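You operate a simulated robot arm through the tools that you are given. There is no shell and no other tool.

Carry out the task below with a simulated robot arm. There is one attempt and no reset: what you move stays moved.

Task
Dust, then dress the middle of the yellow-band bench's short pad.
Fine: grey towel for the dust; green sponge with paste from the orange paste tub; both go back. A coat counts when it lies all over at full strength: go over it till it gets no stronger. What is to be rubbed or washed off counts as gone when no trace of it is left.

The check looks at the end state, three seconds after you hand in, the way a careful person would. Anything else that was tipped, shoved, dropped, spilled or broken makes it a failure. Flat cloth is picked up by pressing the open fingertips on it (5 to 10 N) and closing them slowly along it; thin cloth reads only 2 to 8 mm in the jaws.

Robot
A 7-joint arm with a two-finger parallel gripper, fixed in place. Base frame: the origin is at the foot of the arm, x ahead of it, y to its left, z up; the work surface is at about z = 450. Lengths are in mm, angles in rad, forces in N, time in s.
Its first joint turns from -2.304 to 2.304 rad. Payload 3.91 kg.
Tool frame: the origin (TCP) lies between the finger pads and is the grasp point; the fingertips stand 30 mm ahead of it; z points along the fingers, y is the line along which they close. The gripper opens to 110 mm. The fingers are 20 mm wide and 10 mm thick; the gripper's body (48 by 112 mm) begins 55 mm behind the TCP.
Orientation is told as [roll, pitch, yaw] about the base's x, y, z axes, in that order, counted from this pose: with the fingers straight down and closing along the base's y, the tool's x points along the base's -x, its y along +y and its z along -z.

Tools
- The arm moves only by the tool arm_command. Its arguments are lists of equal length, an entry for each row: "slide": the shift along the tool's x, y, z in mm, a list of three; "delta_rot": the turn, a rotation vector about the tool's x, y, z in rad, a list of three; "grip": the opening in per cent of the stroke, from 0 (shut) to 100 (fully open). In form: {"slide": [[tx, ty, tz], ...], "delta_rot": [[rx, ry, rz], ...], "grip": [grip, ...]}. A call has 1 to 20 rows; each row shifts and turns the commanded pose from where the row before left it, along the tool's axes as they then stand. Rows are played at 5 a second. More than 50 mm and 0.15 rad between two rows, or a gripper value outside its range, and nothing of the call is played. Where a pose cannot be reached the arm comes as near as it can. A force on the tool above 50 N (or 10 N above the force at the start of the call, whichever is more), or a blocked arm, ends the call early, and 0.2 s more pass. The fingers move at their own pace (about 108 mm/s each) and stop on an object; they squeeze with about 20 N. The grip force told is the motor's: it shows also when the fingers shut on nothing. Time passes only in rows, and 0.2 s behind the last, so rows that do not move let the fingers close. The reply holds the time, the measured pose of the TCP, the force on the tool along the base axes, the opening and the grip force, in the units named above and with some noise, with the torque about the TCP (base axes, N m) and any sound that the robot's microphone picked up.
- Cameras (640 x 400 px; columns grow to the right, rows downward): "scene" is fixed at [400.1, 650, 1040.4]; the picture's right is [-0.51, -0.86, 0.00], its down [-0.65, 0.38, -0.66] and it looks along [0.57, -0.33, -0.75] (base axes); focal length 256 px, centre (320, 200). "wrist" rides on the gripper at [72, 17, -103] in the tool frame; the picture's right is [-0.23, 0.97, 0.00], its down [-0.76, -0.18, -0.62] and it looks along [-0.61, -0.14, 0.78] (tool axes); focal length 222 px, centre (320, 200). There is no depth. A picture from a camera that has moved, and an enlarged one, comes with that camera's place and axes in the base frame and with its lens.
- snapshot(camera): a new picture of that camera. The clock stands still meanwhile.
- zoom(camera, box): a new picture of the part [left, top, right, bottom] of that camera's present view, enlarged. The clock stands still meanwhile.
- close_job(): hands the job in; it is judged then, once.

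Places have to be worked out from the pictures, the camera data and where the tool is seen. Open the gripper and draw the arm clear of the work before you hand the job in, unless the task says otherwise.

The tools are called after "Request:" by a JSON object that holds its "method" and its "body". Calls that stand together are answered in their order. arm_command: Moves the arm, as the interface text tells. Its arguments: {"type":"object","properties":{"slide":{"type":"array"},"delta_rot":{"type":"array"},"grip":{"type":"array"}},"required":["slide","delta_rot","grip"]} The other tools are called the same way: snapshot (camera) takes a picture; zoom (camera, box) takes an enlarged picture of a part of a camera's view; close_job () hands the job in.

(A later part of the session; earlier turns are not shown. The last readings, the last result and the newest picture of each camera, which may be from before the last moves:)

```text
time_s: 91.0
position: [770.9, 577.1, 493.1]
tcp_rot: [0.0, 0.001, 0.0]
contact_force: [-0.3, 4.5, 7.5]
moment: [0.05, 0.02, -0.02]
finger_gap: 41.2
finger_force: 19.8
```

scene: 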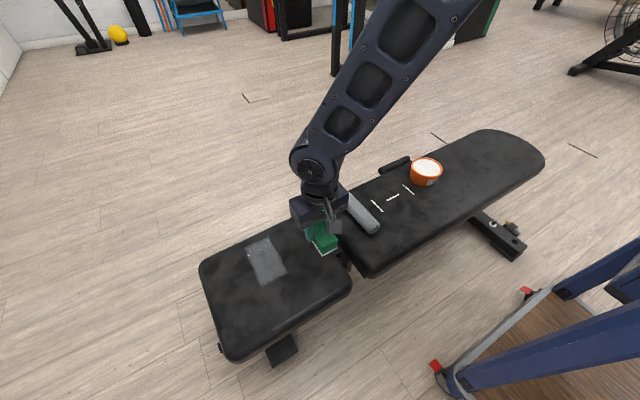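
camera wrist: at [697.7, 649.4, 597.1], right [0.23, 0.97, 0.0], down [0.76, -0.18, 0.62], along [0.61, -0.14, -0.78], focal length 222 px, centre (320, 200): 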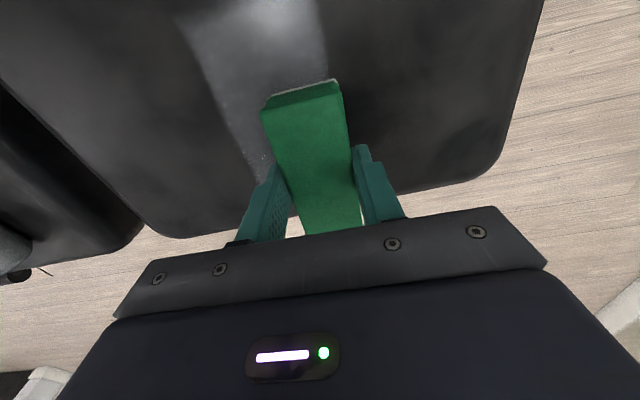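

7.5 N, steady. Another +y stroke here and then shift inward.

Request:
{"method": "arm_command", "body": {"slide": [[0, 6, 0.07], [0, 6, 0.07], [0, 6, 0.07], [0, 6, 0.07], [0, 6, 0.07], [0, 6, 0.07], [0, 6, 0.07], [0, 6, 0.07], [0, 6, 0.07], [7, 1, 0.15], [7, 1, 0.15], [7, 1, 0.15], [7, 2, 0.15], [7, 2, 0.15], [0, 0, 0]], "delta_rot": [[0, 0, 0], [0, 0, 0], [0, 0, 0], [0, 0, 0], [0, 0, 0], [0, 0, 0], [0, 0, 0], [0, 0, 0], [0, 0, 0], [0, 0, 0], [0, 0, 0], [0, 0, 0], [0, 0, 0], [0, 0, 0], [0, 0, 0]], "grip": [28, 28, 28, 28, 28, 28, 28, 28, 28, 28, 28, 28, 28, 28, 28]}}

Request:
{"method": "snapshot", "body": {"camera": "wrist"}}

Request:
{"method": "zoom", "body": {"camera": "scene", "box": [200, 200, 340, 320]}}

```text
time_s: 94.2
position: [734.9, 637.8, 490.5]
tcp_rot: [0.0, -0.001, 0.001]
contact_force: [7.0, -0.9, 13.3]
moment: [-0.35, -0.2, 0.08]
finger_gap: 41.4
finger_force: 19.6
```

```text
taken
camera wrist: at [662.8, 656.1, 596.6], right [0.23, 0.97, 0.0], down [0.76, -0.18, 0.62], along [0.61, -0.14, -0.78], focal length 222 px, centre (320, 200)
```

wrist: 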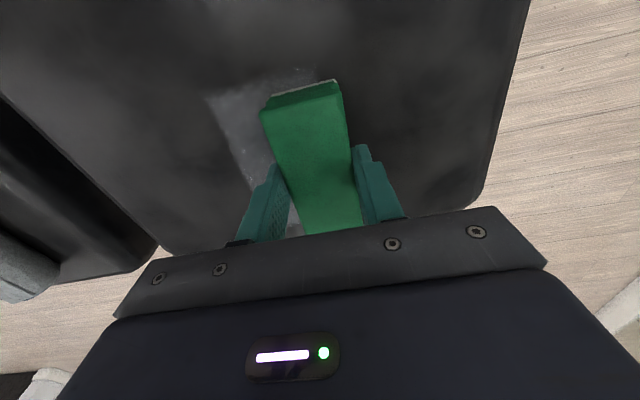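

```text
3.33 times, centred on (270, 260) of scene
camera zoom: at [400.1, 650.0, 1040.4], right [-0.51, -0.86, 0.0], down [-0.65, 0.38, -0.66], along [0.57, -0.33, -0.75], focal length 852 px, centre (487, 0)
```

zoom: 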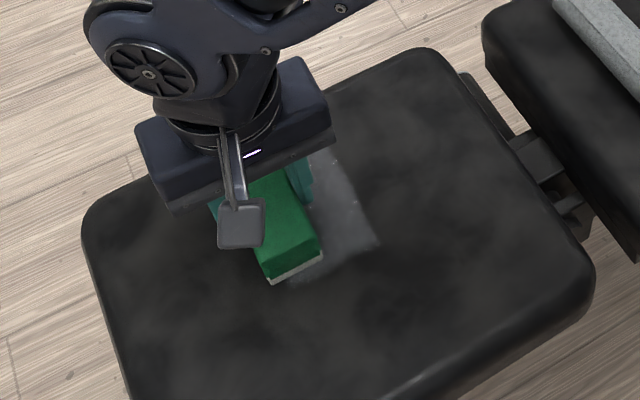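

z has drifted down to ~490.5; I want to see whether the sponge is creeping up in the jaws.

Request:
{"method": "zoom", "body": {"camera": "wrist", "box": [230, 60, 410, 240]}}

Request:
{"method": "zoom", "body": {"camera": "scene", "box": [235, 215, 315, 290]}}

```text
2.22 times, centred on (320, 150) of wrist
camera zoom: at [662.8, 656.1, 596.6], right [0.23, 0.97, 0.0], down [0.76, -0.18, 0.62], along [0.61, -0.14, -0.78], focal length 494 px, centre (320, 311)
```

zoom: 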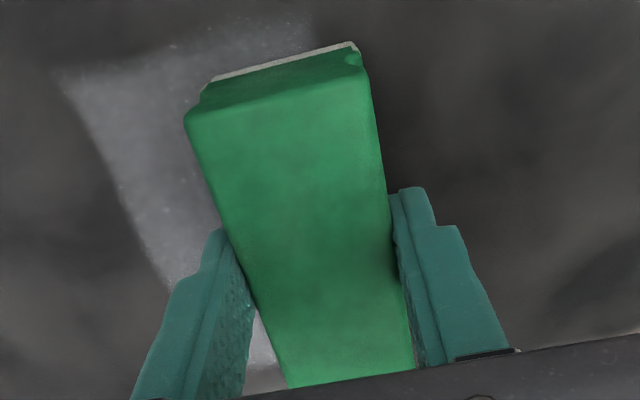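

```text
5.33 times, centred on (275, 252) of scene
camera zoom: at [400.1, 650.0, 1040.4], right [-0.51, -0.86, 0.0], down [-0.65, 0.38, -0.66], along [0.57, -0.33, -0.75], focal length 1363 px, centre (560, -80)
```

zoom: 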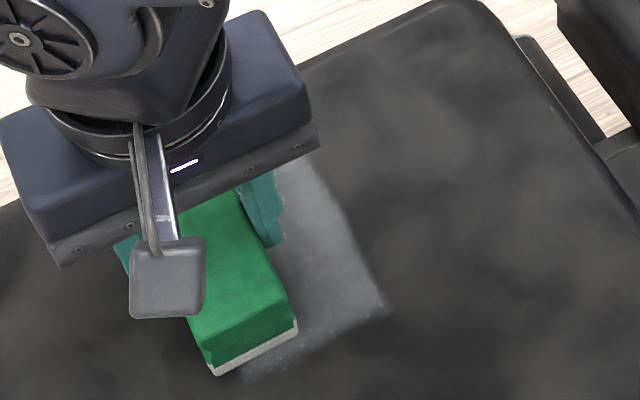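

Sponge is well seated. Continuing the middle lane: -y stroke then +y.

Request:
{"method": "arm_command", "body": {"slide": [[0, -6, -0.1], [0, -6, -0.1], [0, -6, -0.1], [0, -6, -0.05], [0, -6, -0.05], [0, -6, -0.05], [0, -6, -0.05], [0, -6, -0.05], [0, -6, -0.05], [0, -6, -0.05], [0, 0, 0]], "delta_rot": [[0, 0, 0], [0, 0, 0], [0, 0, 0], [0, 0, 0], [0, 0, 0], [0, 0, 0], [0, 0, 0], [0, 0, 0], [0, 0, 0], [0, 0, 0], [0, 0, 0]], "grip": [28, 28, 28, 28, 28, 28, 28, 28, 28, 28, 28]}}

```text
time_s: 96.6
position: [733.6, 578.0, 493.3]
tcp_rot: [0.0, -0.002, 0.003]
contact_force: [-1.7, 9.1, 17.8]
moment: [0.01, 0.02, 0.01]
finger_gap: 41.3
finger_force: 20.1
```

18 N at the low-y end – the pad rises a bit there. Going +y while following it down slightly.

Request:
{"method": "arm_command", "body": {"slide": [[0, 0, -0.4], [0, 6, 0.05], [0, 6, 0.05], [0, 6, 0.1], [0, 6, 0.1], [0, 6, 0.1], [0, 6, 0.1], [0, 6, 0.1], [0, 6, 0.1], [0, 6, 0.1], [0, 6, 0.1], [0, 0, 0]], "delta_rot": [[0, 0, 0], [0, 0, 0], [0, 0, 0], [0, 0, 0], [0, 0, 0], [0, 0, 0], [0, 0, 0], [0, 0, 0], [0, 0, 0], [0, 0, 0], [0, 0, 0], [0, 0, 0]], "grip": [28, 28, 28, 28, 28, 28, 28, 28, 28, 28, 28, 28]}}

```text
time_s: 99.2
position: [734.1, 638.6, 491.7]
tcp_rot: [0.0, -0.001, -0.001]
contact_force: [0.2, 0.5, -0.7]
moment: [-0.01, 0.0, -0.04]
finger_gap: 41.0
finger_force: 20.8
```

Lost contact at the end; lowering here, then shifting to the inner lane.

Request:
{"method": "arm_command", "body": {"slide": [[0, 0, 0.5], [0, 0, 0.5], [0, 0, 0]], "delta_rot": [[0, 0, 0], [0, 0, 0], [0, 0, 0]], "grip": [28, 28, 28]}}

```text
time_s: 100.0
position: [734.4, 638.0, 490.5]
tcp_rot: [0.0, 0.0, 0.0]
contact_force: [-1.5, -0.7, 6.0]
moment: [-0.15, 0.06, -0.01]
finger_gap: 40.9
finger_force: 19.8
```

Request:
{"method": "arm_command", "body": {"slide": [[7, 0, 0.1], [7, 0, 0.1], [7, 0, 0.1], [5, 0, 0.1], [0, -6, 0], [0, -6, 0], [0, -6, 0], [0, -6, -0.05], [0, -6, -0.05], [0, -6, -0.1], [0, -6, -0.1], [0, -6, -0.1], [0, -6, -0.1], [0, -6, -0.1], [0, 0, 0]], "delta_rot": [[0, 0, 0], [0, 0, 0], [0, 0, 0], [0, 0, 0], [0, 0, 0], [0, 0, 0], [0, 0, 0], [0, 0, 0], [0, 0, 0], [0, 0, 0], [0, 0, 0], [0, 0, 0], [0, 0, 0], [0, 0, 0], [0, 0, 0]], "grip": [28, 28, 28, 28, 28, 28, 28, 28, 28, 28, 28, 28, 28, 28, 28]}}

Request:
{"method": "snapshot", "body": {"camera": "wrist"}}

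Request:
{"method": "zoom", "body": {"camera": "scene", "box": [200, 200, 340, 320]}}

```text
time_s: 103.2
position: [708.7, 578.8, 491.8]
tcp_rot: [0.002, -0.002, 0.0]
contact_force: [-0.3, 15.9, 26.3]
moment: [0.16, 0.01, 0.03]
finger_gap: 41.2
finger_force: 20.6
```

```text
taken
camera wrist: at [636.3, 595.9, 597.0], right [0.23, 0.97, 0.0], down [0.76, -0.18, 0.62], along [0.61, -0.14, -0.78], focal length 222 px, centre (320, 200)
```

wrist: 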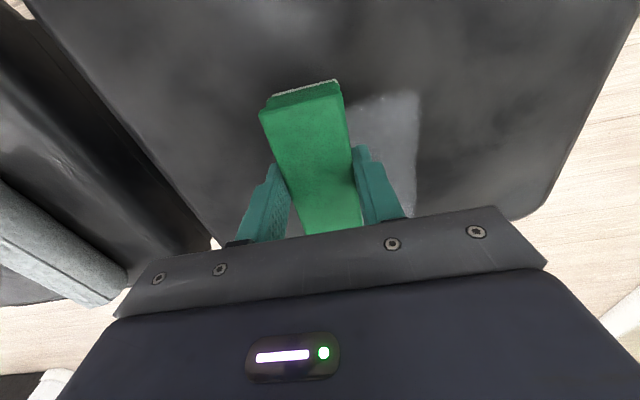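

```text
3.33 times, centred on (270, 260) of scene
camera zoom: at [400.1, 650.0, 1040.4], right [-0.51, -0.86, 0.0], down [-0.65, 0.38, -0.66], along [0.57, -0.33, -0.75], focal length 852 px, centre (487, 0)
```

zoom: 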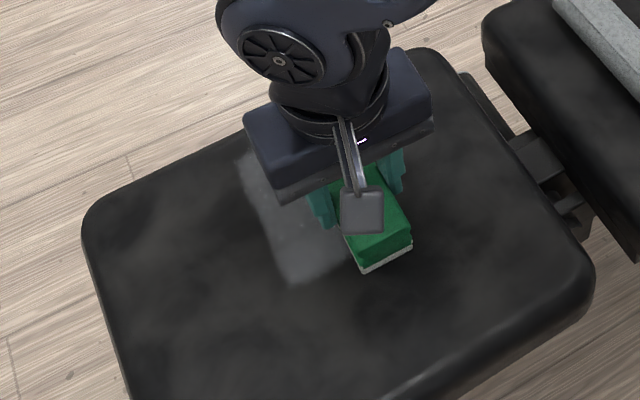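

26 N at the low-y end; easing up 1 mm and stroking +y, following the slope a bit more.

Request:
{"method": "arm_command", "body": {"slide": [[0, 0, -1.0], [0, 6, 0.05], [0, 6, 0.1], [0, 6, 0.15], [0, 6, 0.15], [0, 6, 0.15], [0, 6, 0.15], [0, 6, 0.15], [0, 6, 0.15], [0, 6, 0.15], [0, 6, 0.15], [0, 0, 0]], "delta_rot": [[0, 0, 0], [0, 0, 0], [0, 0, 0], [0, 0, 0], [0, 0, 0], [0, 0, 0], [0, 0, 0], [0, 0, 0], [0, 0, 0], [0, 0, 0], [0, 0, 0], [0, 0, 0]], "grip": [28, 28, 28, 28, 28, 28, 28, 28, 28, 28, 28, 28]}}

Request:
{"method": "snapshot", "body": {"camera": "wrist"}}

Request:
{"method": "zoom", "body": {"camera": "scene", "box": [200, 200, 340, 320]}}

```text
time_s: 105.8
position: [708.9, 637.7, 490.8]
tcp_rot: [-0.001, 0.0, 0.001]
contact_force: [0.3, 0.0, -1.5]
moment: [0.0, -0.01, 0.02]
finger_gap: 41.4
finger_force: 19.7
```

```text
taken
camera wrist: at [636.6, 655.8, 595.8], right [0.23, 0.97, 0.0], down [0.76, -0.18, 0.62], along [0.61, -0.14, -0.78], focal length 222 px, centre (320, 200)
```

wrist: 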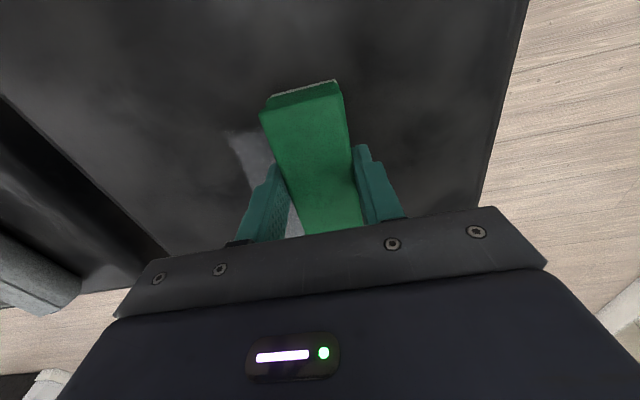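

```text
3.33 times, centred on (270, 260) of scene
camera zoom: at [400.1, 650.0, 1040.4], right [-0.51, -0.86, 0.0], down [-0.65, 0.38, -0.66], along [0.57, -0.33, -0.75], focal length 852 px, centre (487, 0)
```

zoom: 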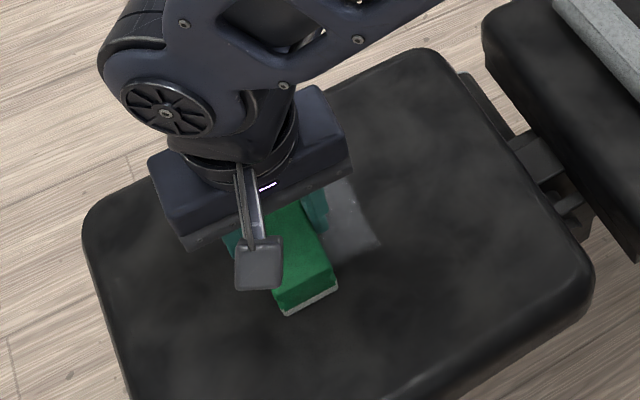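

Let me lift away and inspect the coat and the sponge's load.

Request:
{"method": "arm_command", "body": {"slide": [[0, 0, -15], [0, 0, -35], [10, -30, -30], [10, -40, 0], [10, -40, 0], [0, -40, 0], [0, 0, 0]], "delta_rot": [[0, 0, 0], [0, 0, 0], [0, 0, 0], [0, 0, 0], [0, 0, 0], [0, 0, 0], [0, 0, 0]], "grip": [28, 28, 28, 28, 28, 28, 28]}}

Request:
{"method": "zoom", "body": {"camera": "scene", "box": [235, 225, 300, 290]}}

Request:
{"method": "zoom", "body": {"camera": "scene", "box": [280, 190, 370, 270]}}

Request:
{"method": "zoom", "body": {"camera": "wrist", "box": [380, 40, 540, 200]}}

```text
time_s: 107.4
position: [679.0, 488.4, 571.7]
tcp_rot: [-0.001, 0.0, -0.001]
contact_force: [-0.1, -0.4, 0.0]
moment: [0.0, 0.0, -0.01]
finger_gap: 41.4
finger_force: 19.9
```

```text
6.15 times, centred on (268, 258) of scene
camera zoom: at [400.1, 650.0, 1040.4], right [-0.51, -0.86, 0.0], down [-0.65, 0.38, -0.66], along [0.57, -0.33, -0.75], focal length 1572 px, centre (643, -154)
```

zoom: 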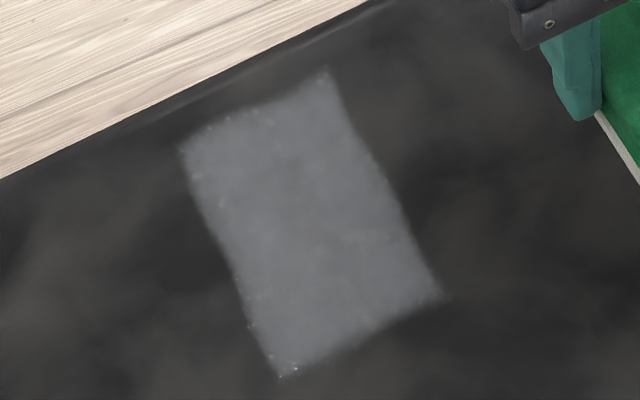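

```text
5.00 times, centred on (325, 230) of scene
camera zoom: at [400.1, 650.0, 1040.4], right [-0.51, -0.86, 0.0], down [-0.65, 0.38, -0.66], along [0.57, -0.33, -0.75], focal length 1278 px, centre (295, 50)
```

zoom: 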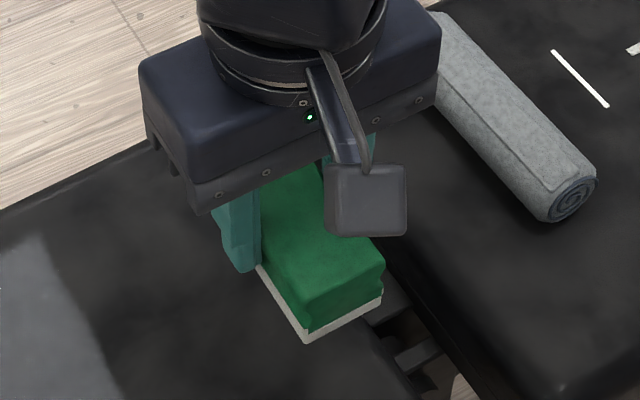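

```text
2.50 times, centred on (460, 120) of wrist
camera zoom: at [606.7, 505.6, 675.8], right [0.23, 0.97, 0.0], down [0.76, -0.18, 0.62], along [0.61, -0.14, -0.78], focal length 555 px, centre (-30, 400)
```

zoom: 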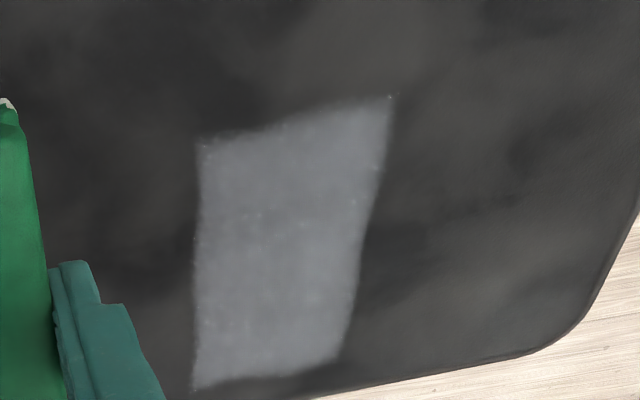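

The coat's outline hasn't changed although I swept wider, so the treatable area seems to be just this rectangle (x≈682–804, y≈577–647), now very even. I'll do more passes to make sure it's at full strength. Back to the outer lane.

Request:
{"method": "arm_command", "body": {"slide": [[-28, 30, 0], [-28, 30, 0], [-28, 31, 0], [0, 0, 30], [0, 0, 25], [0, 0, 15], [0, 0, 7], [0, 0, 2], [0, 0, 0]], "delta_rot": [[0, 0, 0], [0, 0, 0], [0, 0, 0], [0, 0, 0], [0, 0, 0], [0, 0, 0], [0, 0, 0], [0, 0, 0], [0, 0, 0]], "grip": [28, 28, 28, 28, 28, 28, 28, 28, 28]}}

```text
time_s: 109.4
position: [763.6, 579.1, 491.3]
tcp_rot: [0.001, -0.001, 0.0]
contact_force: [0.0, -0.1, -0.4]
moment: [-0.03, 0.01, -0.01]
finger_gap: 41.4
finger_force: 20.3
```

Request:
{"method": "arm_command", "body": {"slide": [[0, 0, 0.6], [0, 0, 0.6], [0, 0, 0.4], [0, 0, 0]], "delta_rot": [[0, 0, 0], [0, 0, 0], [0, 0, 0], [0, 0, 0]], "grip": [28, 28, 28, 28]}}

```text
time_s: 110.4
position: [762.3, 579.7, 492.5]
tcp_rot: [-0.001, 0.0, -0.002]
contact_force: [-0.5, -1.0, 9.0]
moment: [-0.25, 0.1, -0.03]
finger_gap: 41.5
finger_force: 20.1
```

9 N. Stroking +y across the full width.

Request:
{"method": "arm_command", "body": {"slide": [[0, 6, 0.1], [0, 6, 0.1], [0, 6, 0.1], [0, 6, 0.1], [0, 6, 0.1], [0, 0, 0]], "delta_rot": [[0, 0, 0], [0, 0, 0], [0, 0, 0], [0, 0, 0], [0, 0, 0], [0, 0, 0]], "grip": [28, 28, 28, 28, 28, 28]}}

```text
time_s: 111.8
position: [762.6, 610.5, 490.1]
tcp_rot: [0.0, 0.001, -0.001]
contact_force: [-1.6, -3.8, 8.7]
moment: [-0.4, 0.06, -0.05]
finger_gap: 41.0
finger_force: 20.2
```

Request:
{"method": "arm_command", "body": {"slide": [[0, 6, 0.1], [0, 6, 0.1], [0, 6, 0.1], [0, 6, 0.1], [0, 6, 0.1], [0, 5, 0.1], [0, 0, 0]], "delta_rot": [[0, 0, 0], [0, 0, 0], [0, 0, 0], [0, 0, 0], [0, 0, 0], [0, 0, 0], [0, 0, 0]], "grip": [28, 28, 28, 28, 28, 28, 28]}}

```text
time_s: 113.4
position: [761.3, 644.6, 489.2]
tcp_rot: [-0.001, 0.001, -0.001]
contact_force: [1.0, -1.6, 1.9]
moment: [-0.12, -0.02, 0.03]
finger_gap: 41.5
finger_force: 19.4
```

Light contact at the +y end; pressing 0.6 mm more and stroking back -y.

Request:
{"method": "arm_command", "body": {"slide": [[0, 0, 0.6], [0, 0, 0], [0, -6, -0.05], [0, -6, -0.05], [0, -6, -0.1], [0, -6, -0.1], [0, -6, -0.1], [0, -6, -0.1], [0, -6, -0.1], [0, -6, -0.1], [0, -6, -0.1], [0, -6, -0.1], [0, -5, -0.1], [0, 0, 0]], "delta_rot": [[0, 0, 0], [0, 0, 0], [0, 0, 0], [0, 0, 0], [0, 0, 0], [0, 0, 0], [0, 0, 0], [0, 0, 0], [0, 0, 0], [0, 0, 0], [0, 0, 0], [0, 0, 0], [0, 0, 0], [0, 0, 0]], "grip": [28, 28, 28, 28, 28, 28, 28, 28, 28, 28, 28, 28, 28, 28]}}

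```text
time_s: 116.4
position: [762.2, 579.5, 491.2]
tcp_rot: [0.002, -0.002, 0.001]
contact_force: [-1.6, 14.8, 22.6]
moment: [0.14, -0.03, 0.1]
finger_gap: 41.2
finger_force: 19.8
```

22 N there; easing up 0.8 mm, moving to the inner lane and stroking +y with a steeper follow.

Request:
{"method": "arm_command", "body": {"slide": [[0, 0, -0.8], [8, 0, 0.1], [8, 0, 0.1], [8, 0, 0.1], [8, 0, 0.1], [8, 0, 0.1], [0, 0, 0]], "delta_rot": [[0, 0, 0], [0, 0, 0], [0, 0, 0], [0, 0, 0], [0, 0, 0], [0, 0, 0], [0, 0, 0]], "grip": [28, 28, 28, 28, 28, 28, 28]}}

```text
time_s: 118.0
position: [722.2, 580.3, 490.9]
tcp_rot: [0.0, 0.0, 0.0]
contact_force: [7.7, -0.5, 16.9]
moment: [-0.36, -0.18, 0.15]
finger_gap: 41.5
finger_force: 19.6
```

Request:
{"method": "arm_command", "body": {"slide": [[0, 6, 0.12], [0, 6, 0.12], [0, 6, 0.12], [0, 6, 0.12], [0, 6, 0.12], [0, 6, 0.15], [0, 6, 0.15], [0, 6, 0.15], [0, 6, 0.15], [0, 6, 0.15], [0, 5, 0.15], [0, 0, 0]], "delta_rot": [[0, 0, 0], [0, 0, 0], [0, 0, 0], [0, 0, 0], [0, 0, 0], [0, 0, 0], [0, 0, 0], [0, 0, 0], [0, 0, 0], [0, 0, 0], [0, 0, 0], [0, 0, 0]], "grip": [28, 28, 28, 28, 28, 28, 28, 28, 28, 28, 28, 28]}}

```text
time_s: 120.6
position: [722.6, 644.3, 488.9]
tcp_rot: [0.0, 0.0, 0.001]
contact_force: [-0.5, 0.1, 0.7]
moment: [-0.01, 0.03, 0.03]
finger_gap: 41.5
finger_force: 20.1
```

Contact faded at the +y end; lowering 0.9 mm and stroking -y.

Request:
{"method": "arm_command", "body": {"slide": [[0, 0, 0.5], [0, 0, 0.5], [0, 0, 0]], "delta_rot": [[0, 0, 0], [0, 0, 0], [0, 0, 0]], "grip": [28, 28, 28]}}

```text
time_s: 121.4
position: [721.0, 644.6, 488.3]
tcp_rot: [0.0, 0.0, 0.0]
contact_force: [-2.9, -1.2, 9.1]
moment: [-0.28, 0.17, -0.02]
finger_gap: 41.6
finger_force: 20.3
```

Request:
{"method": "arm_command", "body": {"slide": [[0, -6, -0.12], [0, -6, -0.12], [0, -6, -0.12], [0, -6, -0.12], [0, -6, -0.12], [0, -6, -0.15], [0, -6, -0.15], [0, -6, -0.15], [0, -6, -0.15], [0, -6, -0.15], [0, -5, -0.15], [0, 0, 0]], "delta_rot": [[0, 0, 0], [0, 0, 0], [0, 0, 0], [0, 0, 0], [0, 0, 0], [0, 0, 0], [0, 0, 0], [0, 0, 0], [0, 0, 0], [0, 0, 0], [0, 0, 0], [0, 0, 0]], "grip": [28, 28, 28, 28, 28, 28, 28, 28, 28, 28, 28, 28]}}

Request:
{"method": "snapshot", "body": {"camera": "wrist"}}

```text
time_s: 124.0
position: [722.2, 579.8, 490.1]
tcp_rot: [0.001, 0.0, -0.001]
contact_force: [-1.5, 15.3, 25.1]
moment: [0.06, 0.02, 0.01]
finger_gap: 41.2
finger_force: 20.0
```

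```text
taken
camera wrist: at [650.5, 597.0, 595.1], right [0.23, 0.97, 0.0], down [0.76, -0.18, 0.62], along [0.61, -0.14, -0.78], focal length 222 px, centre (320, 200)
```

wrist: 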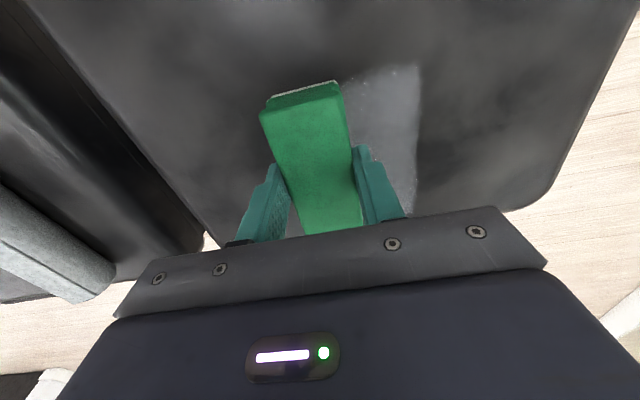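

Lifting off to the same viewpoint as before to compare the coat's strength.

Request:
{"method": "arm_command", "body": {"slide": [[0, 0, -15], [0, 0, -35], [15, -30, -32], [15, -30, 0], [13, -31, 0], [0, 0, 0]], "delta_rot": [[0, 0, 0], [0, 0, 0], [0, 0, 0], [0, 0, 0], [0, 0, 0], [0, 0, 0]], "grip": [28, 28, 28, 28, 28, 28]}}

Request:
{"method": "zoom", "body": {"camera": "scene", "box": [235, 225, 300, 290]}}

Request:
{"method": "zoom", "body": {"camera": "scene", "box": [280, 190, 370, 270]}}

Request:
{"method": "zoom", "body": {"camera": "wrist", "box": [380, 40, 540, 200]}}

```text
time_s: 125.4
position: [679.6, 487.0, 571.2]
tcp_rot: [0.001, 0.001, 0.001]
contact_force: [-0.6, -0.6, -0.1]
moment: [0.02, 0.0, 0.03]
finger_gap: 41.1
finger_force: 19.6
```

```text
6.15 times, centred on (268, 258) of scene
camera zoom: at [400.1, 650.0, 1040.4], right [-0.51, -0.86, 0.0], down [-0.65, 0.38, -0.66], along [0.57, -0.33, -0.75], focal length 1572 px, centre (643, -154)
```

zoom: 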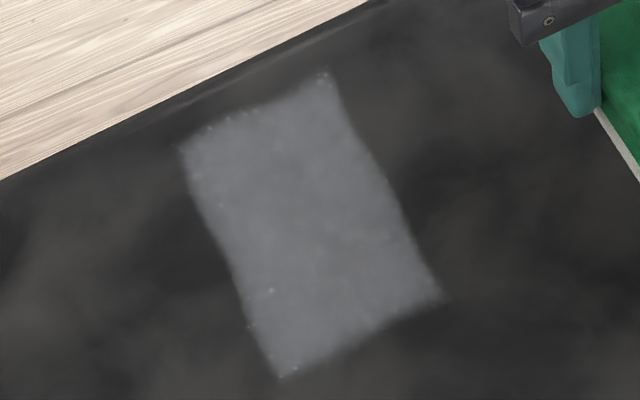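

```text
5.00 times, centred on (325, 230) of scene
camera zoom: at [400.1, 650.0, 1040.4], right [-0.51, -0.86, 0.0], down [-0.65, 0.38, -0.66], along [0.57, -0.33, -0.75], focal length 1278 px, centre (295, 50)
```

zoom: 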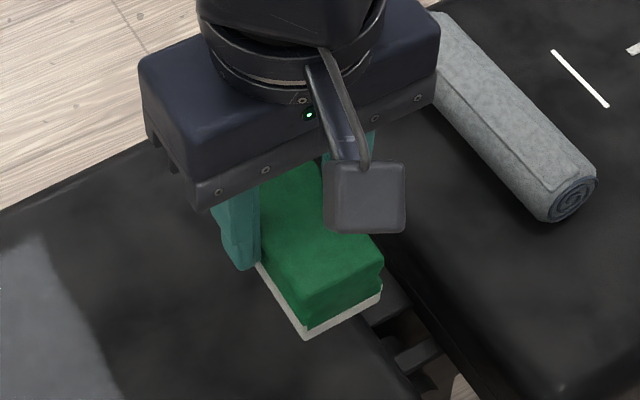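

```text
2.50 times, centred on (460, 120) of wrist
camera zoom: at [608.2, 505.1, 675.4], right [0.23, 0.97, 0.0], down [0.76, -0.18, 0.62], along [0.61, -0.14, -0.78], focal length 555 px, centre (-30, 400)
```

zoom: 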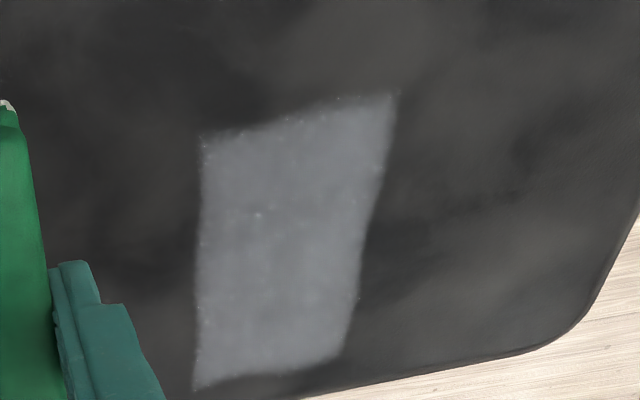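

Brightness and outline are the same as before – looks saturated, but to be sure it isn't just an exhausted sponge I'll reload the sponge once and make a final full pass. Carrying it back to the tub at height.

Request:
{"method": "arm_command", "body": {"slide": [[0, 0, -30], [0, 0, -20], [-8, -43, 0], [-8, -43, 0], [-8, -43, 0], [-8, -43, 0], [-8, -43, 0], [-8, -43, 0], [-8, -43, 0], [-9, -43, 0], [-9, -43, 0], [-9, -46, 0], [0, 0, 10], [0, 0, 0], [0, 0, 0], [0, 0, 0]], "delta_rot": [[0, 0, 0], [0, 0, 0], [0, 0, 0], [0, 0, 0], [0, 0, 0], [0, 0, 0], [0, 0, 0], [0, 0, 0], [0, 0, 0], [0, 0, 0], [0, 0, 0], [0, 0, 0], [0, 0, 0], [0, -0.125, 0], [0, -0.125, 0], [0, 0, 0]], "grip": [28, 28, 28, 28, 28, 28, 28, 28, 28, 28, 28, 28, 28, 28, 28, 28]}}

Request:
{"method": "snapshot", "body": {"camera": "scene"}}

Request:
{"method": "zoom", "body": {"camera": "scene", "box": [370, 90, 490, 200]}}

Request:
{"method": "zoom", "body": {"camera": "scene", "box": [235, 225, 300, 290]}}

```text
time_s: 128.8
position: [763.4, 56.4, 610.8]
tcp_rot: [0.001, -0.25, 0.0]
contact_force: [0.6, 1.0, -0.8]
moment: [-0.03, -0.01, 0.02]
finger_gap: 41.4
finger_force: 20.0
```

```text
taken
```

scene: 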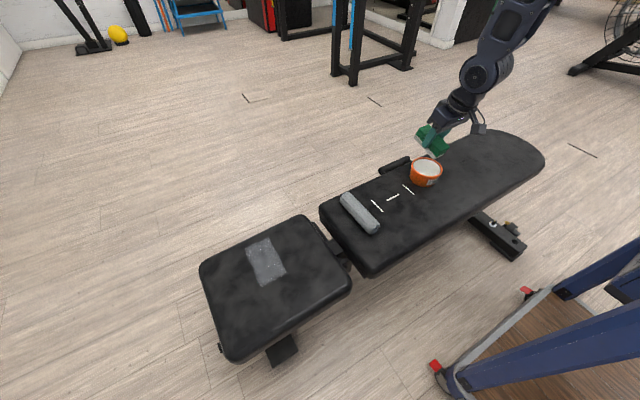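

```text
3.64 times, centred on (430, 145) of scene
camera zoom: at [400.1, 650.0, 1040.4], right [-0.51, -0.86, 0.0], down [-0.65, 0.38, -0.66], along [0.57, -0.33, -0.75], focal length 929 px, centre (-80, 400)
```

zoom: 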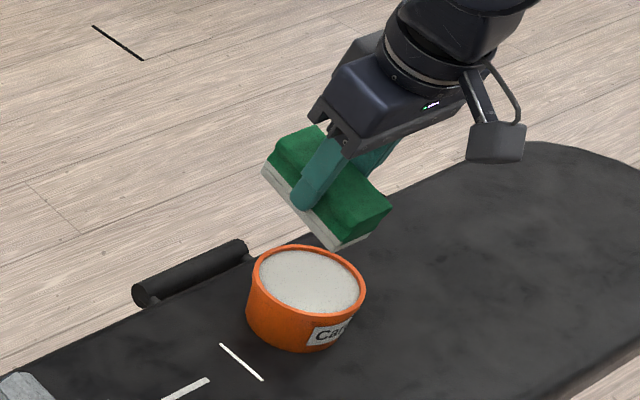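

```text
6.15 times, centred on (268, 258) of scene
camera zoom: at [400.1, 650.0, 1040.4], right [-0.51, -0.86, 0.0], down [-0.65, 0.38, -0.66], along [0.57, -0.33, -0.75], focal length 1572 px, centre (643, -154)
```

zoom: 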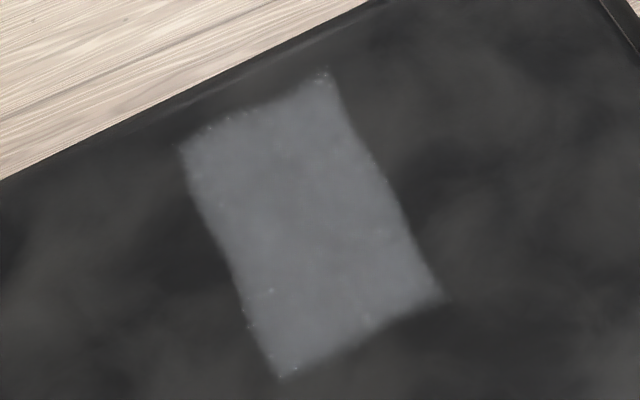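

The sponge looks unmoved in the jaws. I'll compare the short pad's position with the initial view, since the contact height drifted down.

Request:
{"method": "zoom", "body": {"camera": "scene", "box": [180, 200, 380, 370]}}

Request:
{"method": "zoom", "body": {"camera": "scene", "box": [400, 110, 460, 170]}}

Request:
{"method": "zoom", "body": {"camera": "wrist", "box": [220, 0, 400, 180]}}

```text
2.35 times, centred on (280, 285) of scene
camera zoom: at [400.1, 650.0, 1040.4], right [-0.51, -0.86, 0.0], down [-0.65, 0.38, -0.66], along [0.57, -0.33, -0.75], focal length 601 px, centre (414, 0)
```

zoom: 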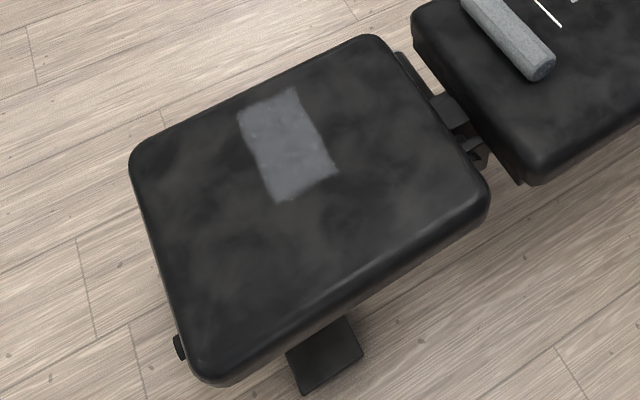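

```text
6.67 times, centred on (430, 140) of scene
camera zoom: at [400.1, 650.0, 1040.4], right [-0.51, -0.86, 0.0], down [-0.65, 0.38, -0.66], along [0.57, -0.33, -0.75], focal length 1704 px, centre (-413, 600)
```

zoom: 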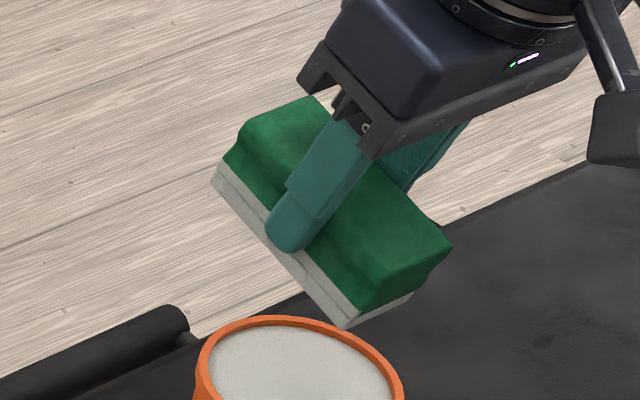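

```text
2.22 times, centred on (310, 90) of wrist
camera zoom: at [667.3, 73.3, 694.6], right [0.22, 0.97, 0.06], down [0.58, -0.18, 0.79], along [0.78, -0.14, -0.61], focal length 494 px, centre (342, 444)
```

zoom: 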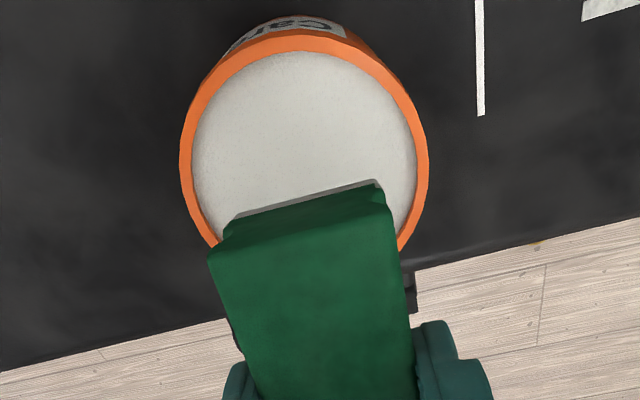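

The pad and tub are unmoved. Lowering the tilted sponge back toward the paste, same way as before.

Request:
{"method": "arm_command", "body": {"slide": [[3, -1.2, 12.5], [3, -1.2, 12.5], [3, 0, 12.5], [1.5, 0, 5.5], [0.75, 0, 2.9], [0, 0, 0]], "delta_rot": [[0, 0, 0], [0, 0, 0], [0, 0, 0], [0, 0, 0], [0, 0, 0], [0, 0, 0]], "grip": [28, 28, 28, 28, 28, 28]}}

Request:
{"method": "zoom", "body": {"camera": "scene", "box": [390, 130, 460, 190]}}

Request:
{"method": "zoom", "body": {"camera": "wrist", "box": [220, 10, 400, 180]}}

```text
time_s: 130.2
position: [762.3, 52.8, 563.6]
tcp_rot: [0.0, -0.249, 0.0]
contact_force: [-0.5, 0.6, -1.1]
moment: [0.0, -0.01, 0.01]
finger_gap: 41.2
finger_force: 20.6
```

```text
6.67 times, centred on (425, 160) of scene
camera zoom: at [400.1, 650.0, 1040.4], right [-0.51, -0.86, 0.0], down [-0.65, 0.38, -0.66], along [0.57, -0.33, -0.75], focal length 1704 px, centre (-380, 467)
```

zoom: 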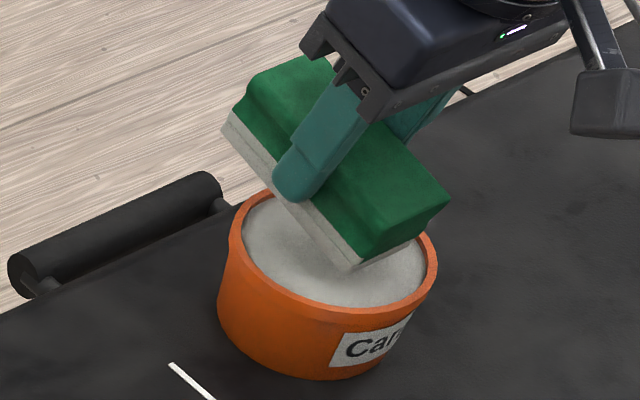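

```text
2.35 times, centred on (310, 95) of wrist
camera zoom: at [667.2, 70.5, 647.4], right [0.22, 0.97, 0.06], down [0.58, -0.18, 0.79], along [0.78, -0.14, -0.61], focal length 523 px, centre (344, 447)
```

zoom: 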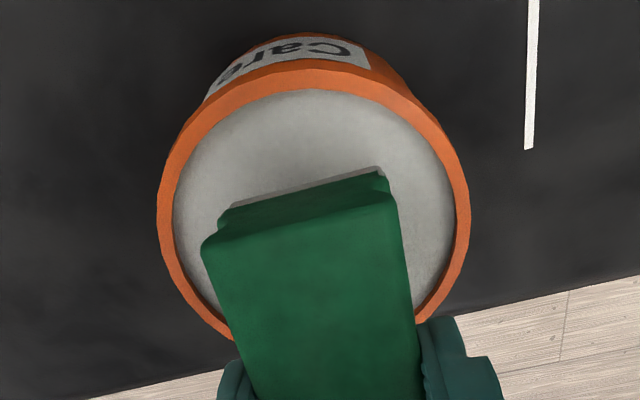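

Aligned within the rim. Lowering in small steps to the paste.

Request:
{"method": "arm_command", "body": {"slide": [[0.37, 0, 1.45], [0.37, 0, 1.45], [0.37, 0, 1.45], [0.37, 0, 1.45], [0.37, 0, 1.45], [0.37, 0, 1.45], [0, 0, 0]], "delta_rot": [[0, 0, 0], [0, 0, 0], [0, 0, 0], [0, 0, 0], [0, 0, 0], [0, 0, 0], [0, 0, 0]], "grip": [28, 28, 28, 28, 28, 28, 28]}}

```text
time_s: 131.8
position: [761.8, 53.5, 554.9]
tcp_rot: [0.0, -0.249, 0.0]
contact_force: [-1.2, 0.0, -0.4]
moment: [0.0, 0.02, 0.01]
finger_gap: 41.2
finger_force: 19.9
```

Request:
{"method": "arm_command", "body": {"slide": [[0.25, 0, 0.97], [0.25, 0, 0.97], [0.25, 0, 0.97], [0, 0, 0]], "delta_rot": [[0, 0, 0], [0, 0, 0], [0, 0, 0], [0, 0, 0]], "grip": [28, 28, 28, 28]}}

Request:
{"method": "zoom", "body": {"camera": "scene", "box": [390, 130, 460, 190]}}

```text
time_s: 132.8
position: [762.6, 53.6, 552.6]
tcp_rot: [0.0, -0.251, 0.001]
contact_force: [-0.5, -0.2, 10.5]
moment: [0.16, 0.42, 0.04]
finger_gap: 41.4
finger_force: 19.8
```

```text
6.67 times, centred on (425, 160) of scene
camera zoom: at [400.1, 650.0, 1040.4], right [-0.51, -0.86, 0.0], down [-0.65, 0.38, -0.66], along [0.57, -0.33, -0.75], focal length 1704 px, centre (-380, 467)
```

zoom: 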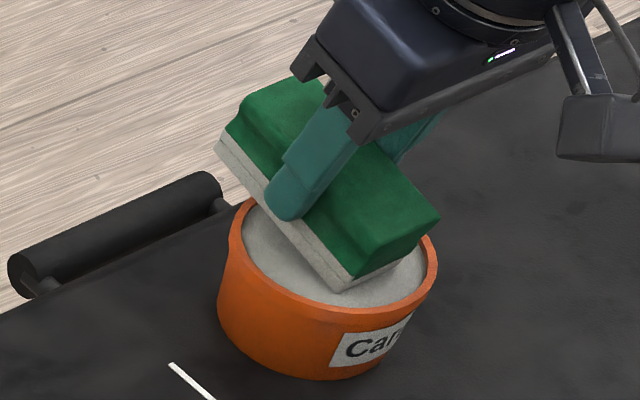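

Reloaded (10 N contact with the paste). Lifting out and levelling.

Request:
{"method": "arm_command", "body": {"slide": [[-1.2, 0, -4.85], [-2.5, 0, -9.7], [-4.95, 0, -19.4], [-4.95, 0, -19.4], [-2.5, 0, -9.7], [0, 0, 0], [0, 0, 0], [0, 0, 0]], "delta_rot": [[0, 0, 0], [0, 0, 0], [0, 0, 0], [0, 0, 0], [0, 0, 0], [0, 0.125, 0], [0, 0.125, 0], [0, 0, 0]], "grip": [28, 28, 28, 28, 28, 28, 28, 28]}}

Request:
{"method": "zoom", "body": {"camera": "scene", "box": [185, 200, 285, 370]}}

Request:
{"method": "zoom", "body": {"camera": "scene", "box": [300, 200, 400, 300]}}

Request:
{"method": "snapshot", "body": {"camera": "scene"}}

```text
time_s: 134.6
position: [763.0, 52.7, 617.5]
tcp_rot: [0.0, 0.003, 0.0]
contact_force: [0.3, -0.3, -0.1]
moment: [0.02, 0.0, 0.02]
finger_gap: 41.2
finger_force: 19.9
```

```text
2.35 times, centred on (235, 285) of scene
camera zoom: at [400.1, 650.0, 1040.4], right [-0.51, -0.86, 0.0], down [-0.65, 0.38, -0.66], along [0.57, -0.33, -0.75], focal length 601 px, centre (520, 0)
```

zoom: 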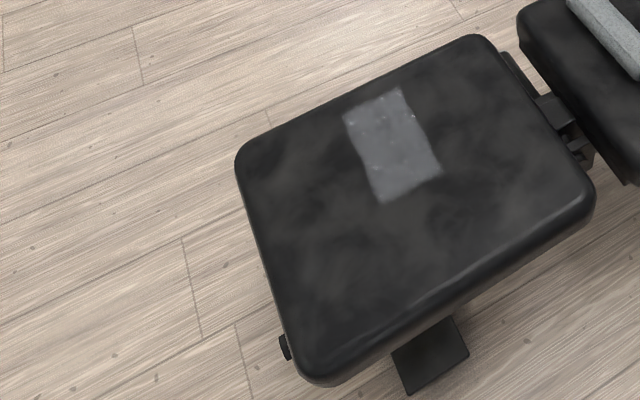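

```text
4.00 times, centred on (350, 250) of scene
camera zoom: at [400.1, 650.0, 1040.4], right [-0.51, -0.86, 0.0], down [-0.65, 0.38, -0.66], along [0.57, -0.33, -0.75], focal length 1022 px, centre (200, 0)
```

zoom: 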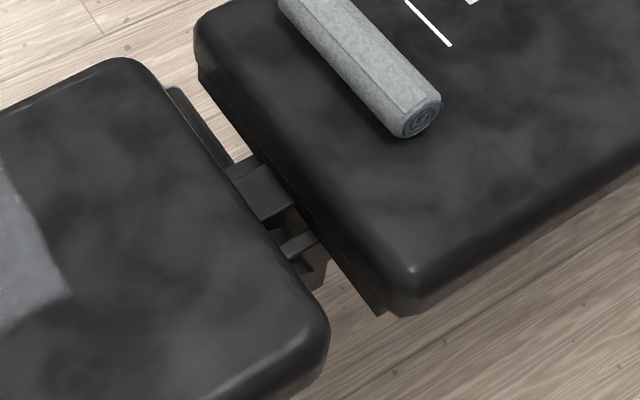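

```text
taken
```

scene: 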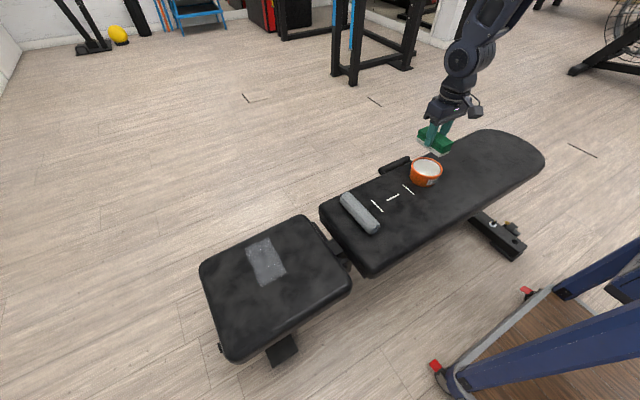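

Checking whether the sponge has shifted or pitched within the jaws, using the same view as right after the first dip.

Request:
{"method": "zoom", "body": {"camera": "scene", "box": [370, 90, 490, 200]}}

Request:
{"method": "zoom", "body": {"camera": "scene", "box": [405, 110, 465, 165]}}

Request:
{"method": "snapshot", "body": {"camera": "wrist"}}

```text
3.64 times, centred on (430, 145) of scene
camera zoom: at [400.1, 650.0, 1040.4], right [-0.51, -0.86, 0.0], down [-0.65, 0.38, -0.66], along [0.57, -0.33, -0.75], focal length 929 px, centre (-80, 400)
```

zoom: 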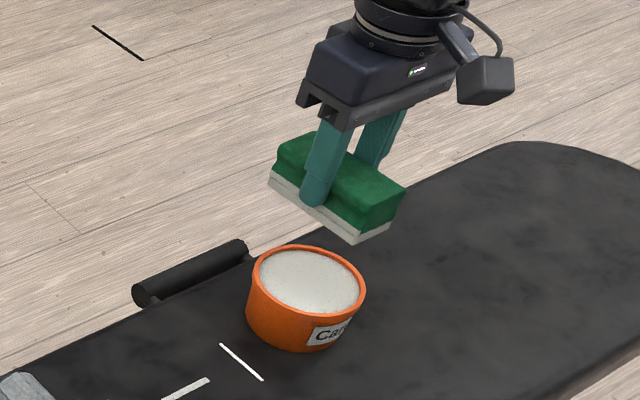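

```text
7.27 times, centred on (435, 138) of scene
camera zoom: at [400.1, 650.0, 1040.4], right [-0.51, -0.86, 0.0], down [-0.65, 0.38, -0.66], along [0.57, -0.33, -0.75], focal length 1858 px, centre (-516, 654)
```

zoom: 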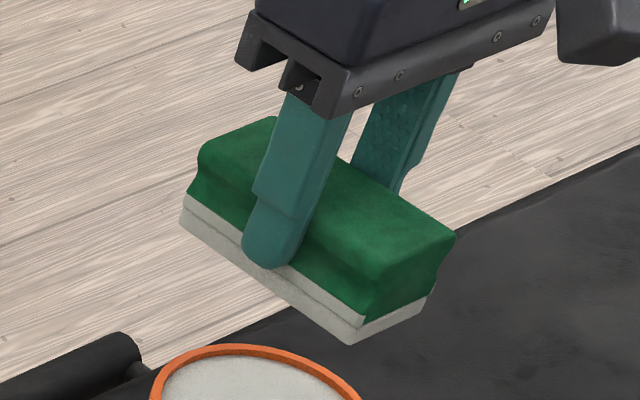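

```text
taken
camera wrist: at [691.1, 70.6, 721.8], right [0.23, 0.97, 0.0], down [0.76, -0.18, 0.62], along [0.61, -0.14, -0.78], focal length 222 px, centre (320, 200)
```

wrist: 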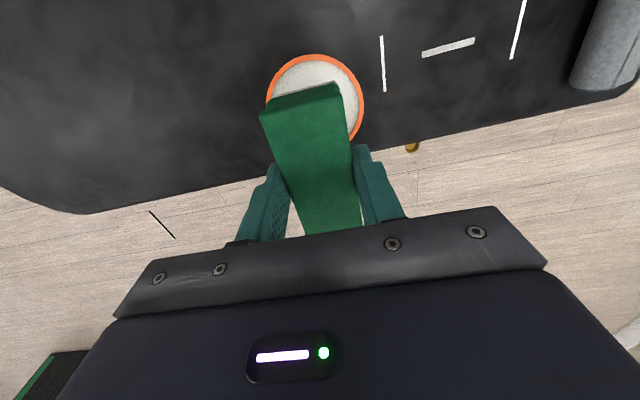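

The sponge has crept only ~2 mm in the jaws. Now carrying the reloaded sponge back to the short pad for a gentle final pass.

Request:
{"method": "arm_command", "body": {"slide": [[1, 44, 0], [1, 44, 0], [1, 44, 0], [1, 44, 0], [1, 44, 0], [1, 44, 0], [1, 44, 0], [1, 44, 0], [1, 44, 0], [0, 44, 0], [0, 44, 0], [0, 43, 0], [0, 0, 35], [0, 0, 35], [0, 0, 25], [0, 0, 20], [0, 0, 5], [0, 0, 0]], "delta_rot": [[0, 0, 0], [0, 0, 0], [0, 0, 0], [0, 0, 0], [0, 0, 0], [0, 0, 0], [0, 0, 0], [0, 0, 0], [0, 0, 0], [0, 0, 0], [0, 0, 0], [0, 0, 0], [0, 0, 0], [0, 0, 0], [0, 0, 0], [0, 0, 0], [0, 0, 0], [0, 0, 0]], "grip": [28, 28, 28, 28, 28, 28, 28, 28, 28, 28, 28, 28, 28, 28, 28, 28, 28, 28]}}

Request:
{"method": "snapshot", "body": {"camera": "wrist"}}

```text
time_s: 138.4
position: [754.1, 579.8, 497.1]
tcp_rot: [0.0, 0.0, -0.001]
contact_force: [0.3, -0.4, -1.1]
moment: [0.01, -0.01, 0.01]
finger_gap: 41.0
finger_force: 19.7
```

```text
taken
camera wrist: at [682.2, 597.9, 601.7], right [0.23, 0.97, 0.0], down [0.76, -0.18, 0.62], along [0.61, -0.14, -0.78], focal length 222 px, centre (320, 200)
```

wrist: 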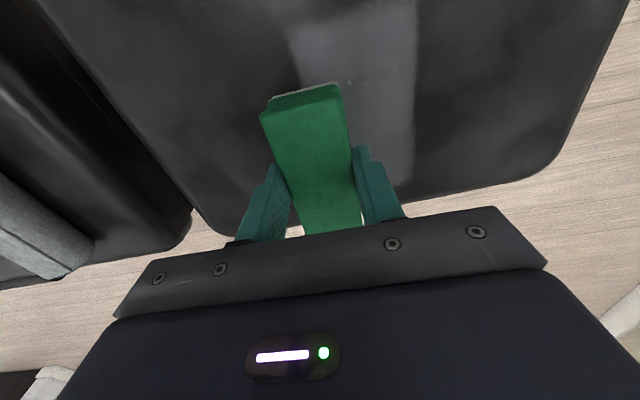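

Request:
{"method": "arm_command", "body": {"slide": [[0, 0, 1], [0, 0, 1], [0, 0, 1], [0, 0, 1], [0, 0, 0]], "delta_rot": [[0, 0, 0], [0, 0, 0], [0, 0, 0], [0, 0, 0], [0, 0, 0]], "grip": [28, 28, 28, 28, 28]}}

```text
time_s: 139.6
position: [753.7, 580.2, 493.1]
tcp_rot: [0.0, -0.001, 0.0]
contact_force: [0.7, -0.1, 0.2]
moment: [0.01, 0.04, 0.01]
finger_gap: 41.0
finger_force: 19.6
```

No contact at 493; half-millimetre steps now.

Request:
{"method": "arm_command", "body": {"slide": [[0, 0, 0.5], [0, 0, 0.5], [0, 0, 0.5], [0, 0, 0]], "delta_rot": [[0, 0, 0], [0, 0, 0], [0, 0, 0], [0, 0, 0]], "grip": [28, 28, 28, 28]}}

```text
time_s: 140.6
position: [753.8, 580.4, 490.9]
tcp_rot: [0.002, 0.0, 0.0]
contact_force: [-0.3, -0.6, 1.3]
moment: [-0.08, -0.11, -0.02]
finger_gap: 41.0
finger_force: 20.1
```

Just touching (1.3 N) at z≈491. A close look at the contact from the scene camera.

Request:
{"method": "zoom", "body": {"camera": "scene", "box": [240, 200, 320, 270]}}

Request:
{"method": "zoom", "body": {"camera": "wrist", "box": [230, 60, 410, 240]}}

```text
5.71 times, centred on (280, 235) of scene
camera zoom: at [400.1, 650.0, 1040.4], right [-0.51, -0.86, 0.0], down [-0.65, 0.38, -0.66], along [0.57, -0.33, -0.75], focal length 1460 px, centre (549, 0)
```

zoom: 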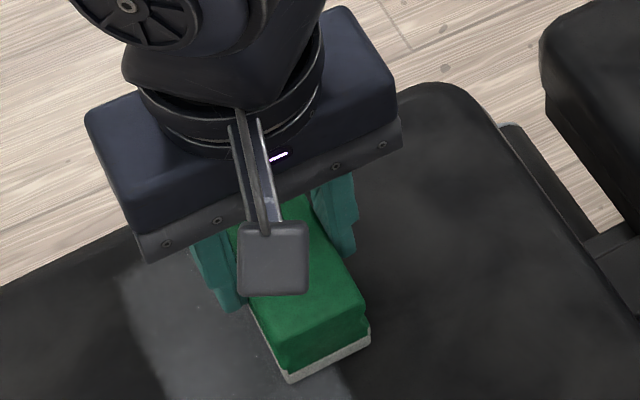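

```text
2.22 times, centred on (320, 150) of wrist
camera zoom: at [681.9, 597.7, 596.5], right [0.23, 0.97, 0.0], down [0.76, -0.18, 0.62], along [0.61, -0.14, -0.78], focal length 494 px, centre (320, 311)
```

zoom: 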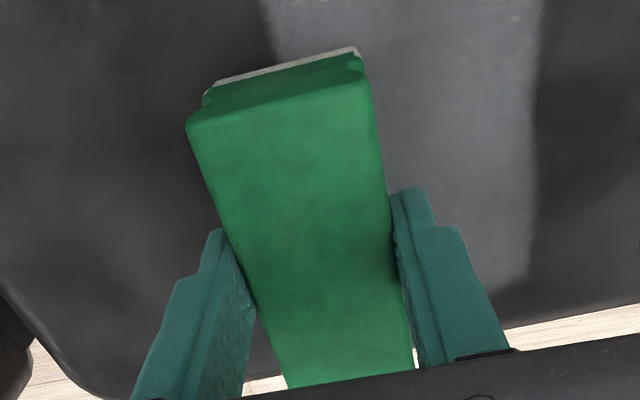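

Adding slight pressure and stroking +y gently, following the slope.

Request:
{"method": "arm_command", "body": {"slide": [[0, 0, 0.4], [0, 6, 0.15], [0, 6, 0.15], [0, 6, 0.15], [0, 6, 0.15], [0, 6, 0.15], [0, 0, 0]], "delta_rot": [[0, 0, 0], [0, 0, 0], [0, 0, 0], [0, 0, 0], [0, 0, 0], [0, 0, 0], [0, 0, 0]], "grip": [28, 28, 28, 28, 28, 28, 28]}}

```text
time_s: 142.2
position: [753.5, 610.1, 490.7]
tcp_rot: [0.001, 0.001, 0.0]
contact_force: [1.0, -0.5, -0.1]
moment: [0.01, -0.05, 0.0]
finger_gap: 41.0
finger_force: 20.4
```

Request:
{"method": "arm_command", "body": {"slide": [[0, 0, 0.5], [0, 0, 0.4], [0, 0, 0]], "delta_rot": [[0, 0, 0], [0, 0, 0], [0, 0, 0]], "grip": [28, 28, 28]}}

```text
time_s: 143.0
position: [753.6, 609.9, 491.6]
tcp_rot: [0.0, 0.0, 0.001]
contact_force: [-0.9, 0.2, 7.9]
moment: [-0.23, 0.07, -0.02]
finger_gap: 41.0
finger_force: 19.9
```

7.9 N mid-pad. Continuing +y.

Request:
{"method": "arm_command", "body": {"slide": [[0, 6, 0.15], [0, 6, 0.15], [0, 6, 0.15], [0, 6, 0.15], [0, 6, 0.15], [0, 4, 0.1], [0, 0, 0]], "delta_rot": [[0, 0, 0], [0, 0, 0], [0, 0, 0], [0, 0, 0], [0, 0, 0], [0, 0, 0], [0, 0, 0]], "grip": [28, 28, 28, 28, 28, 28, 28]}}

Request:
{"method": "snapshot", "body": {"camera": "wrist"}}

Request:
{"method": "zoom", "body": {"camera": "scene", "box": [235, 225, 300, 290]}}

```text
time_s: 144.6
position: [752.8, 643.1, 489.4]
tcp_rot: [0.001, 0.001, 0.0]
contact_force: [0.6, -7.7, 12.2]
moment: [-0.64, -0.03, 0.0]
finger_gap: 41.1
finger_force: 20.2
```

```text
taken
camera wrist: at [682.1, 661.6, 594.0], right [0.23, 0.97, 0.0], down [0.76, -0.18, 0.62], along [0.61, -0.14, -0.78], focal length 222 px, centre (320, 200)
```

wrist: 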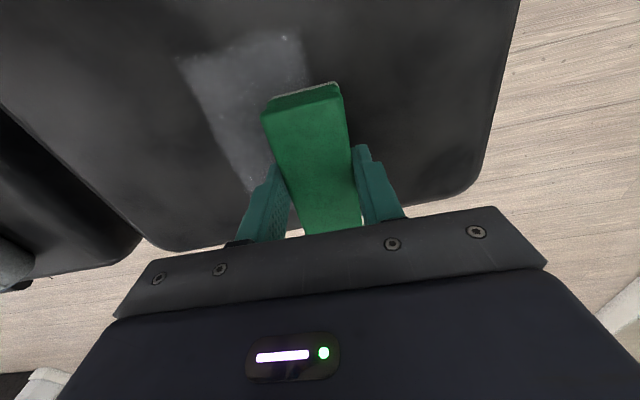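

```text
6.15 times, centred on (268, 258) of scene
camera zoom: at [400.1, 650.0, 1040.4], right [-0.51, -0.86, 0.0], down [-0.65, 0.38, -0.66], along [0.57, -0.33, -0.75], focal length 1572 px, centre (643, -154)
```

zoom: 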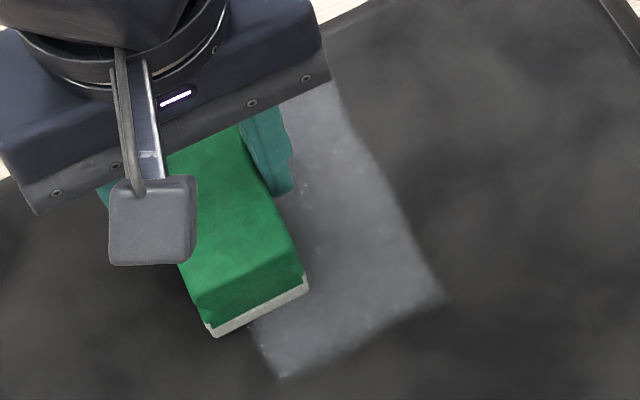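

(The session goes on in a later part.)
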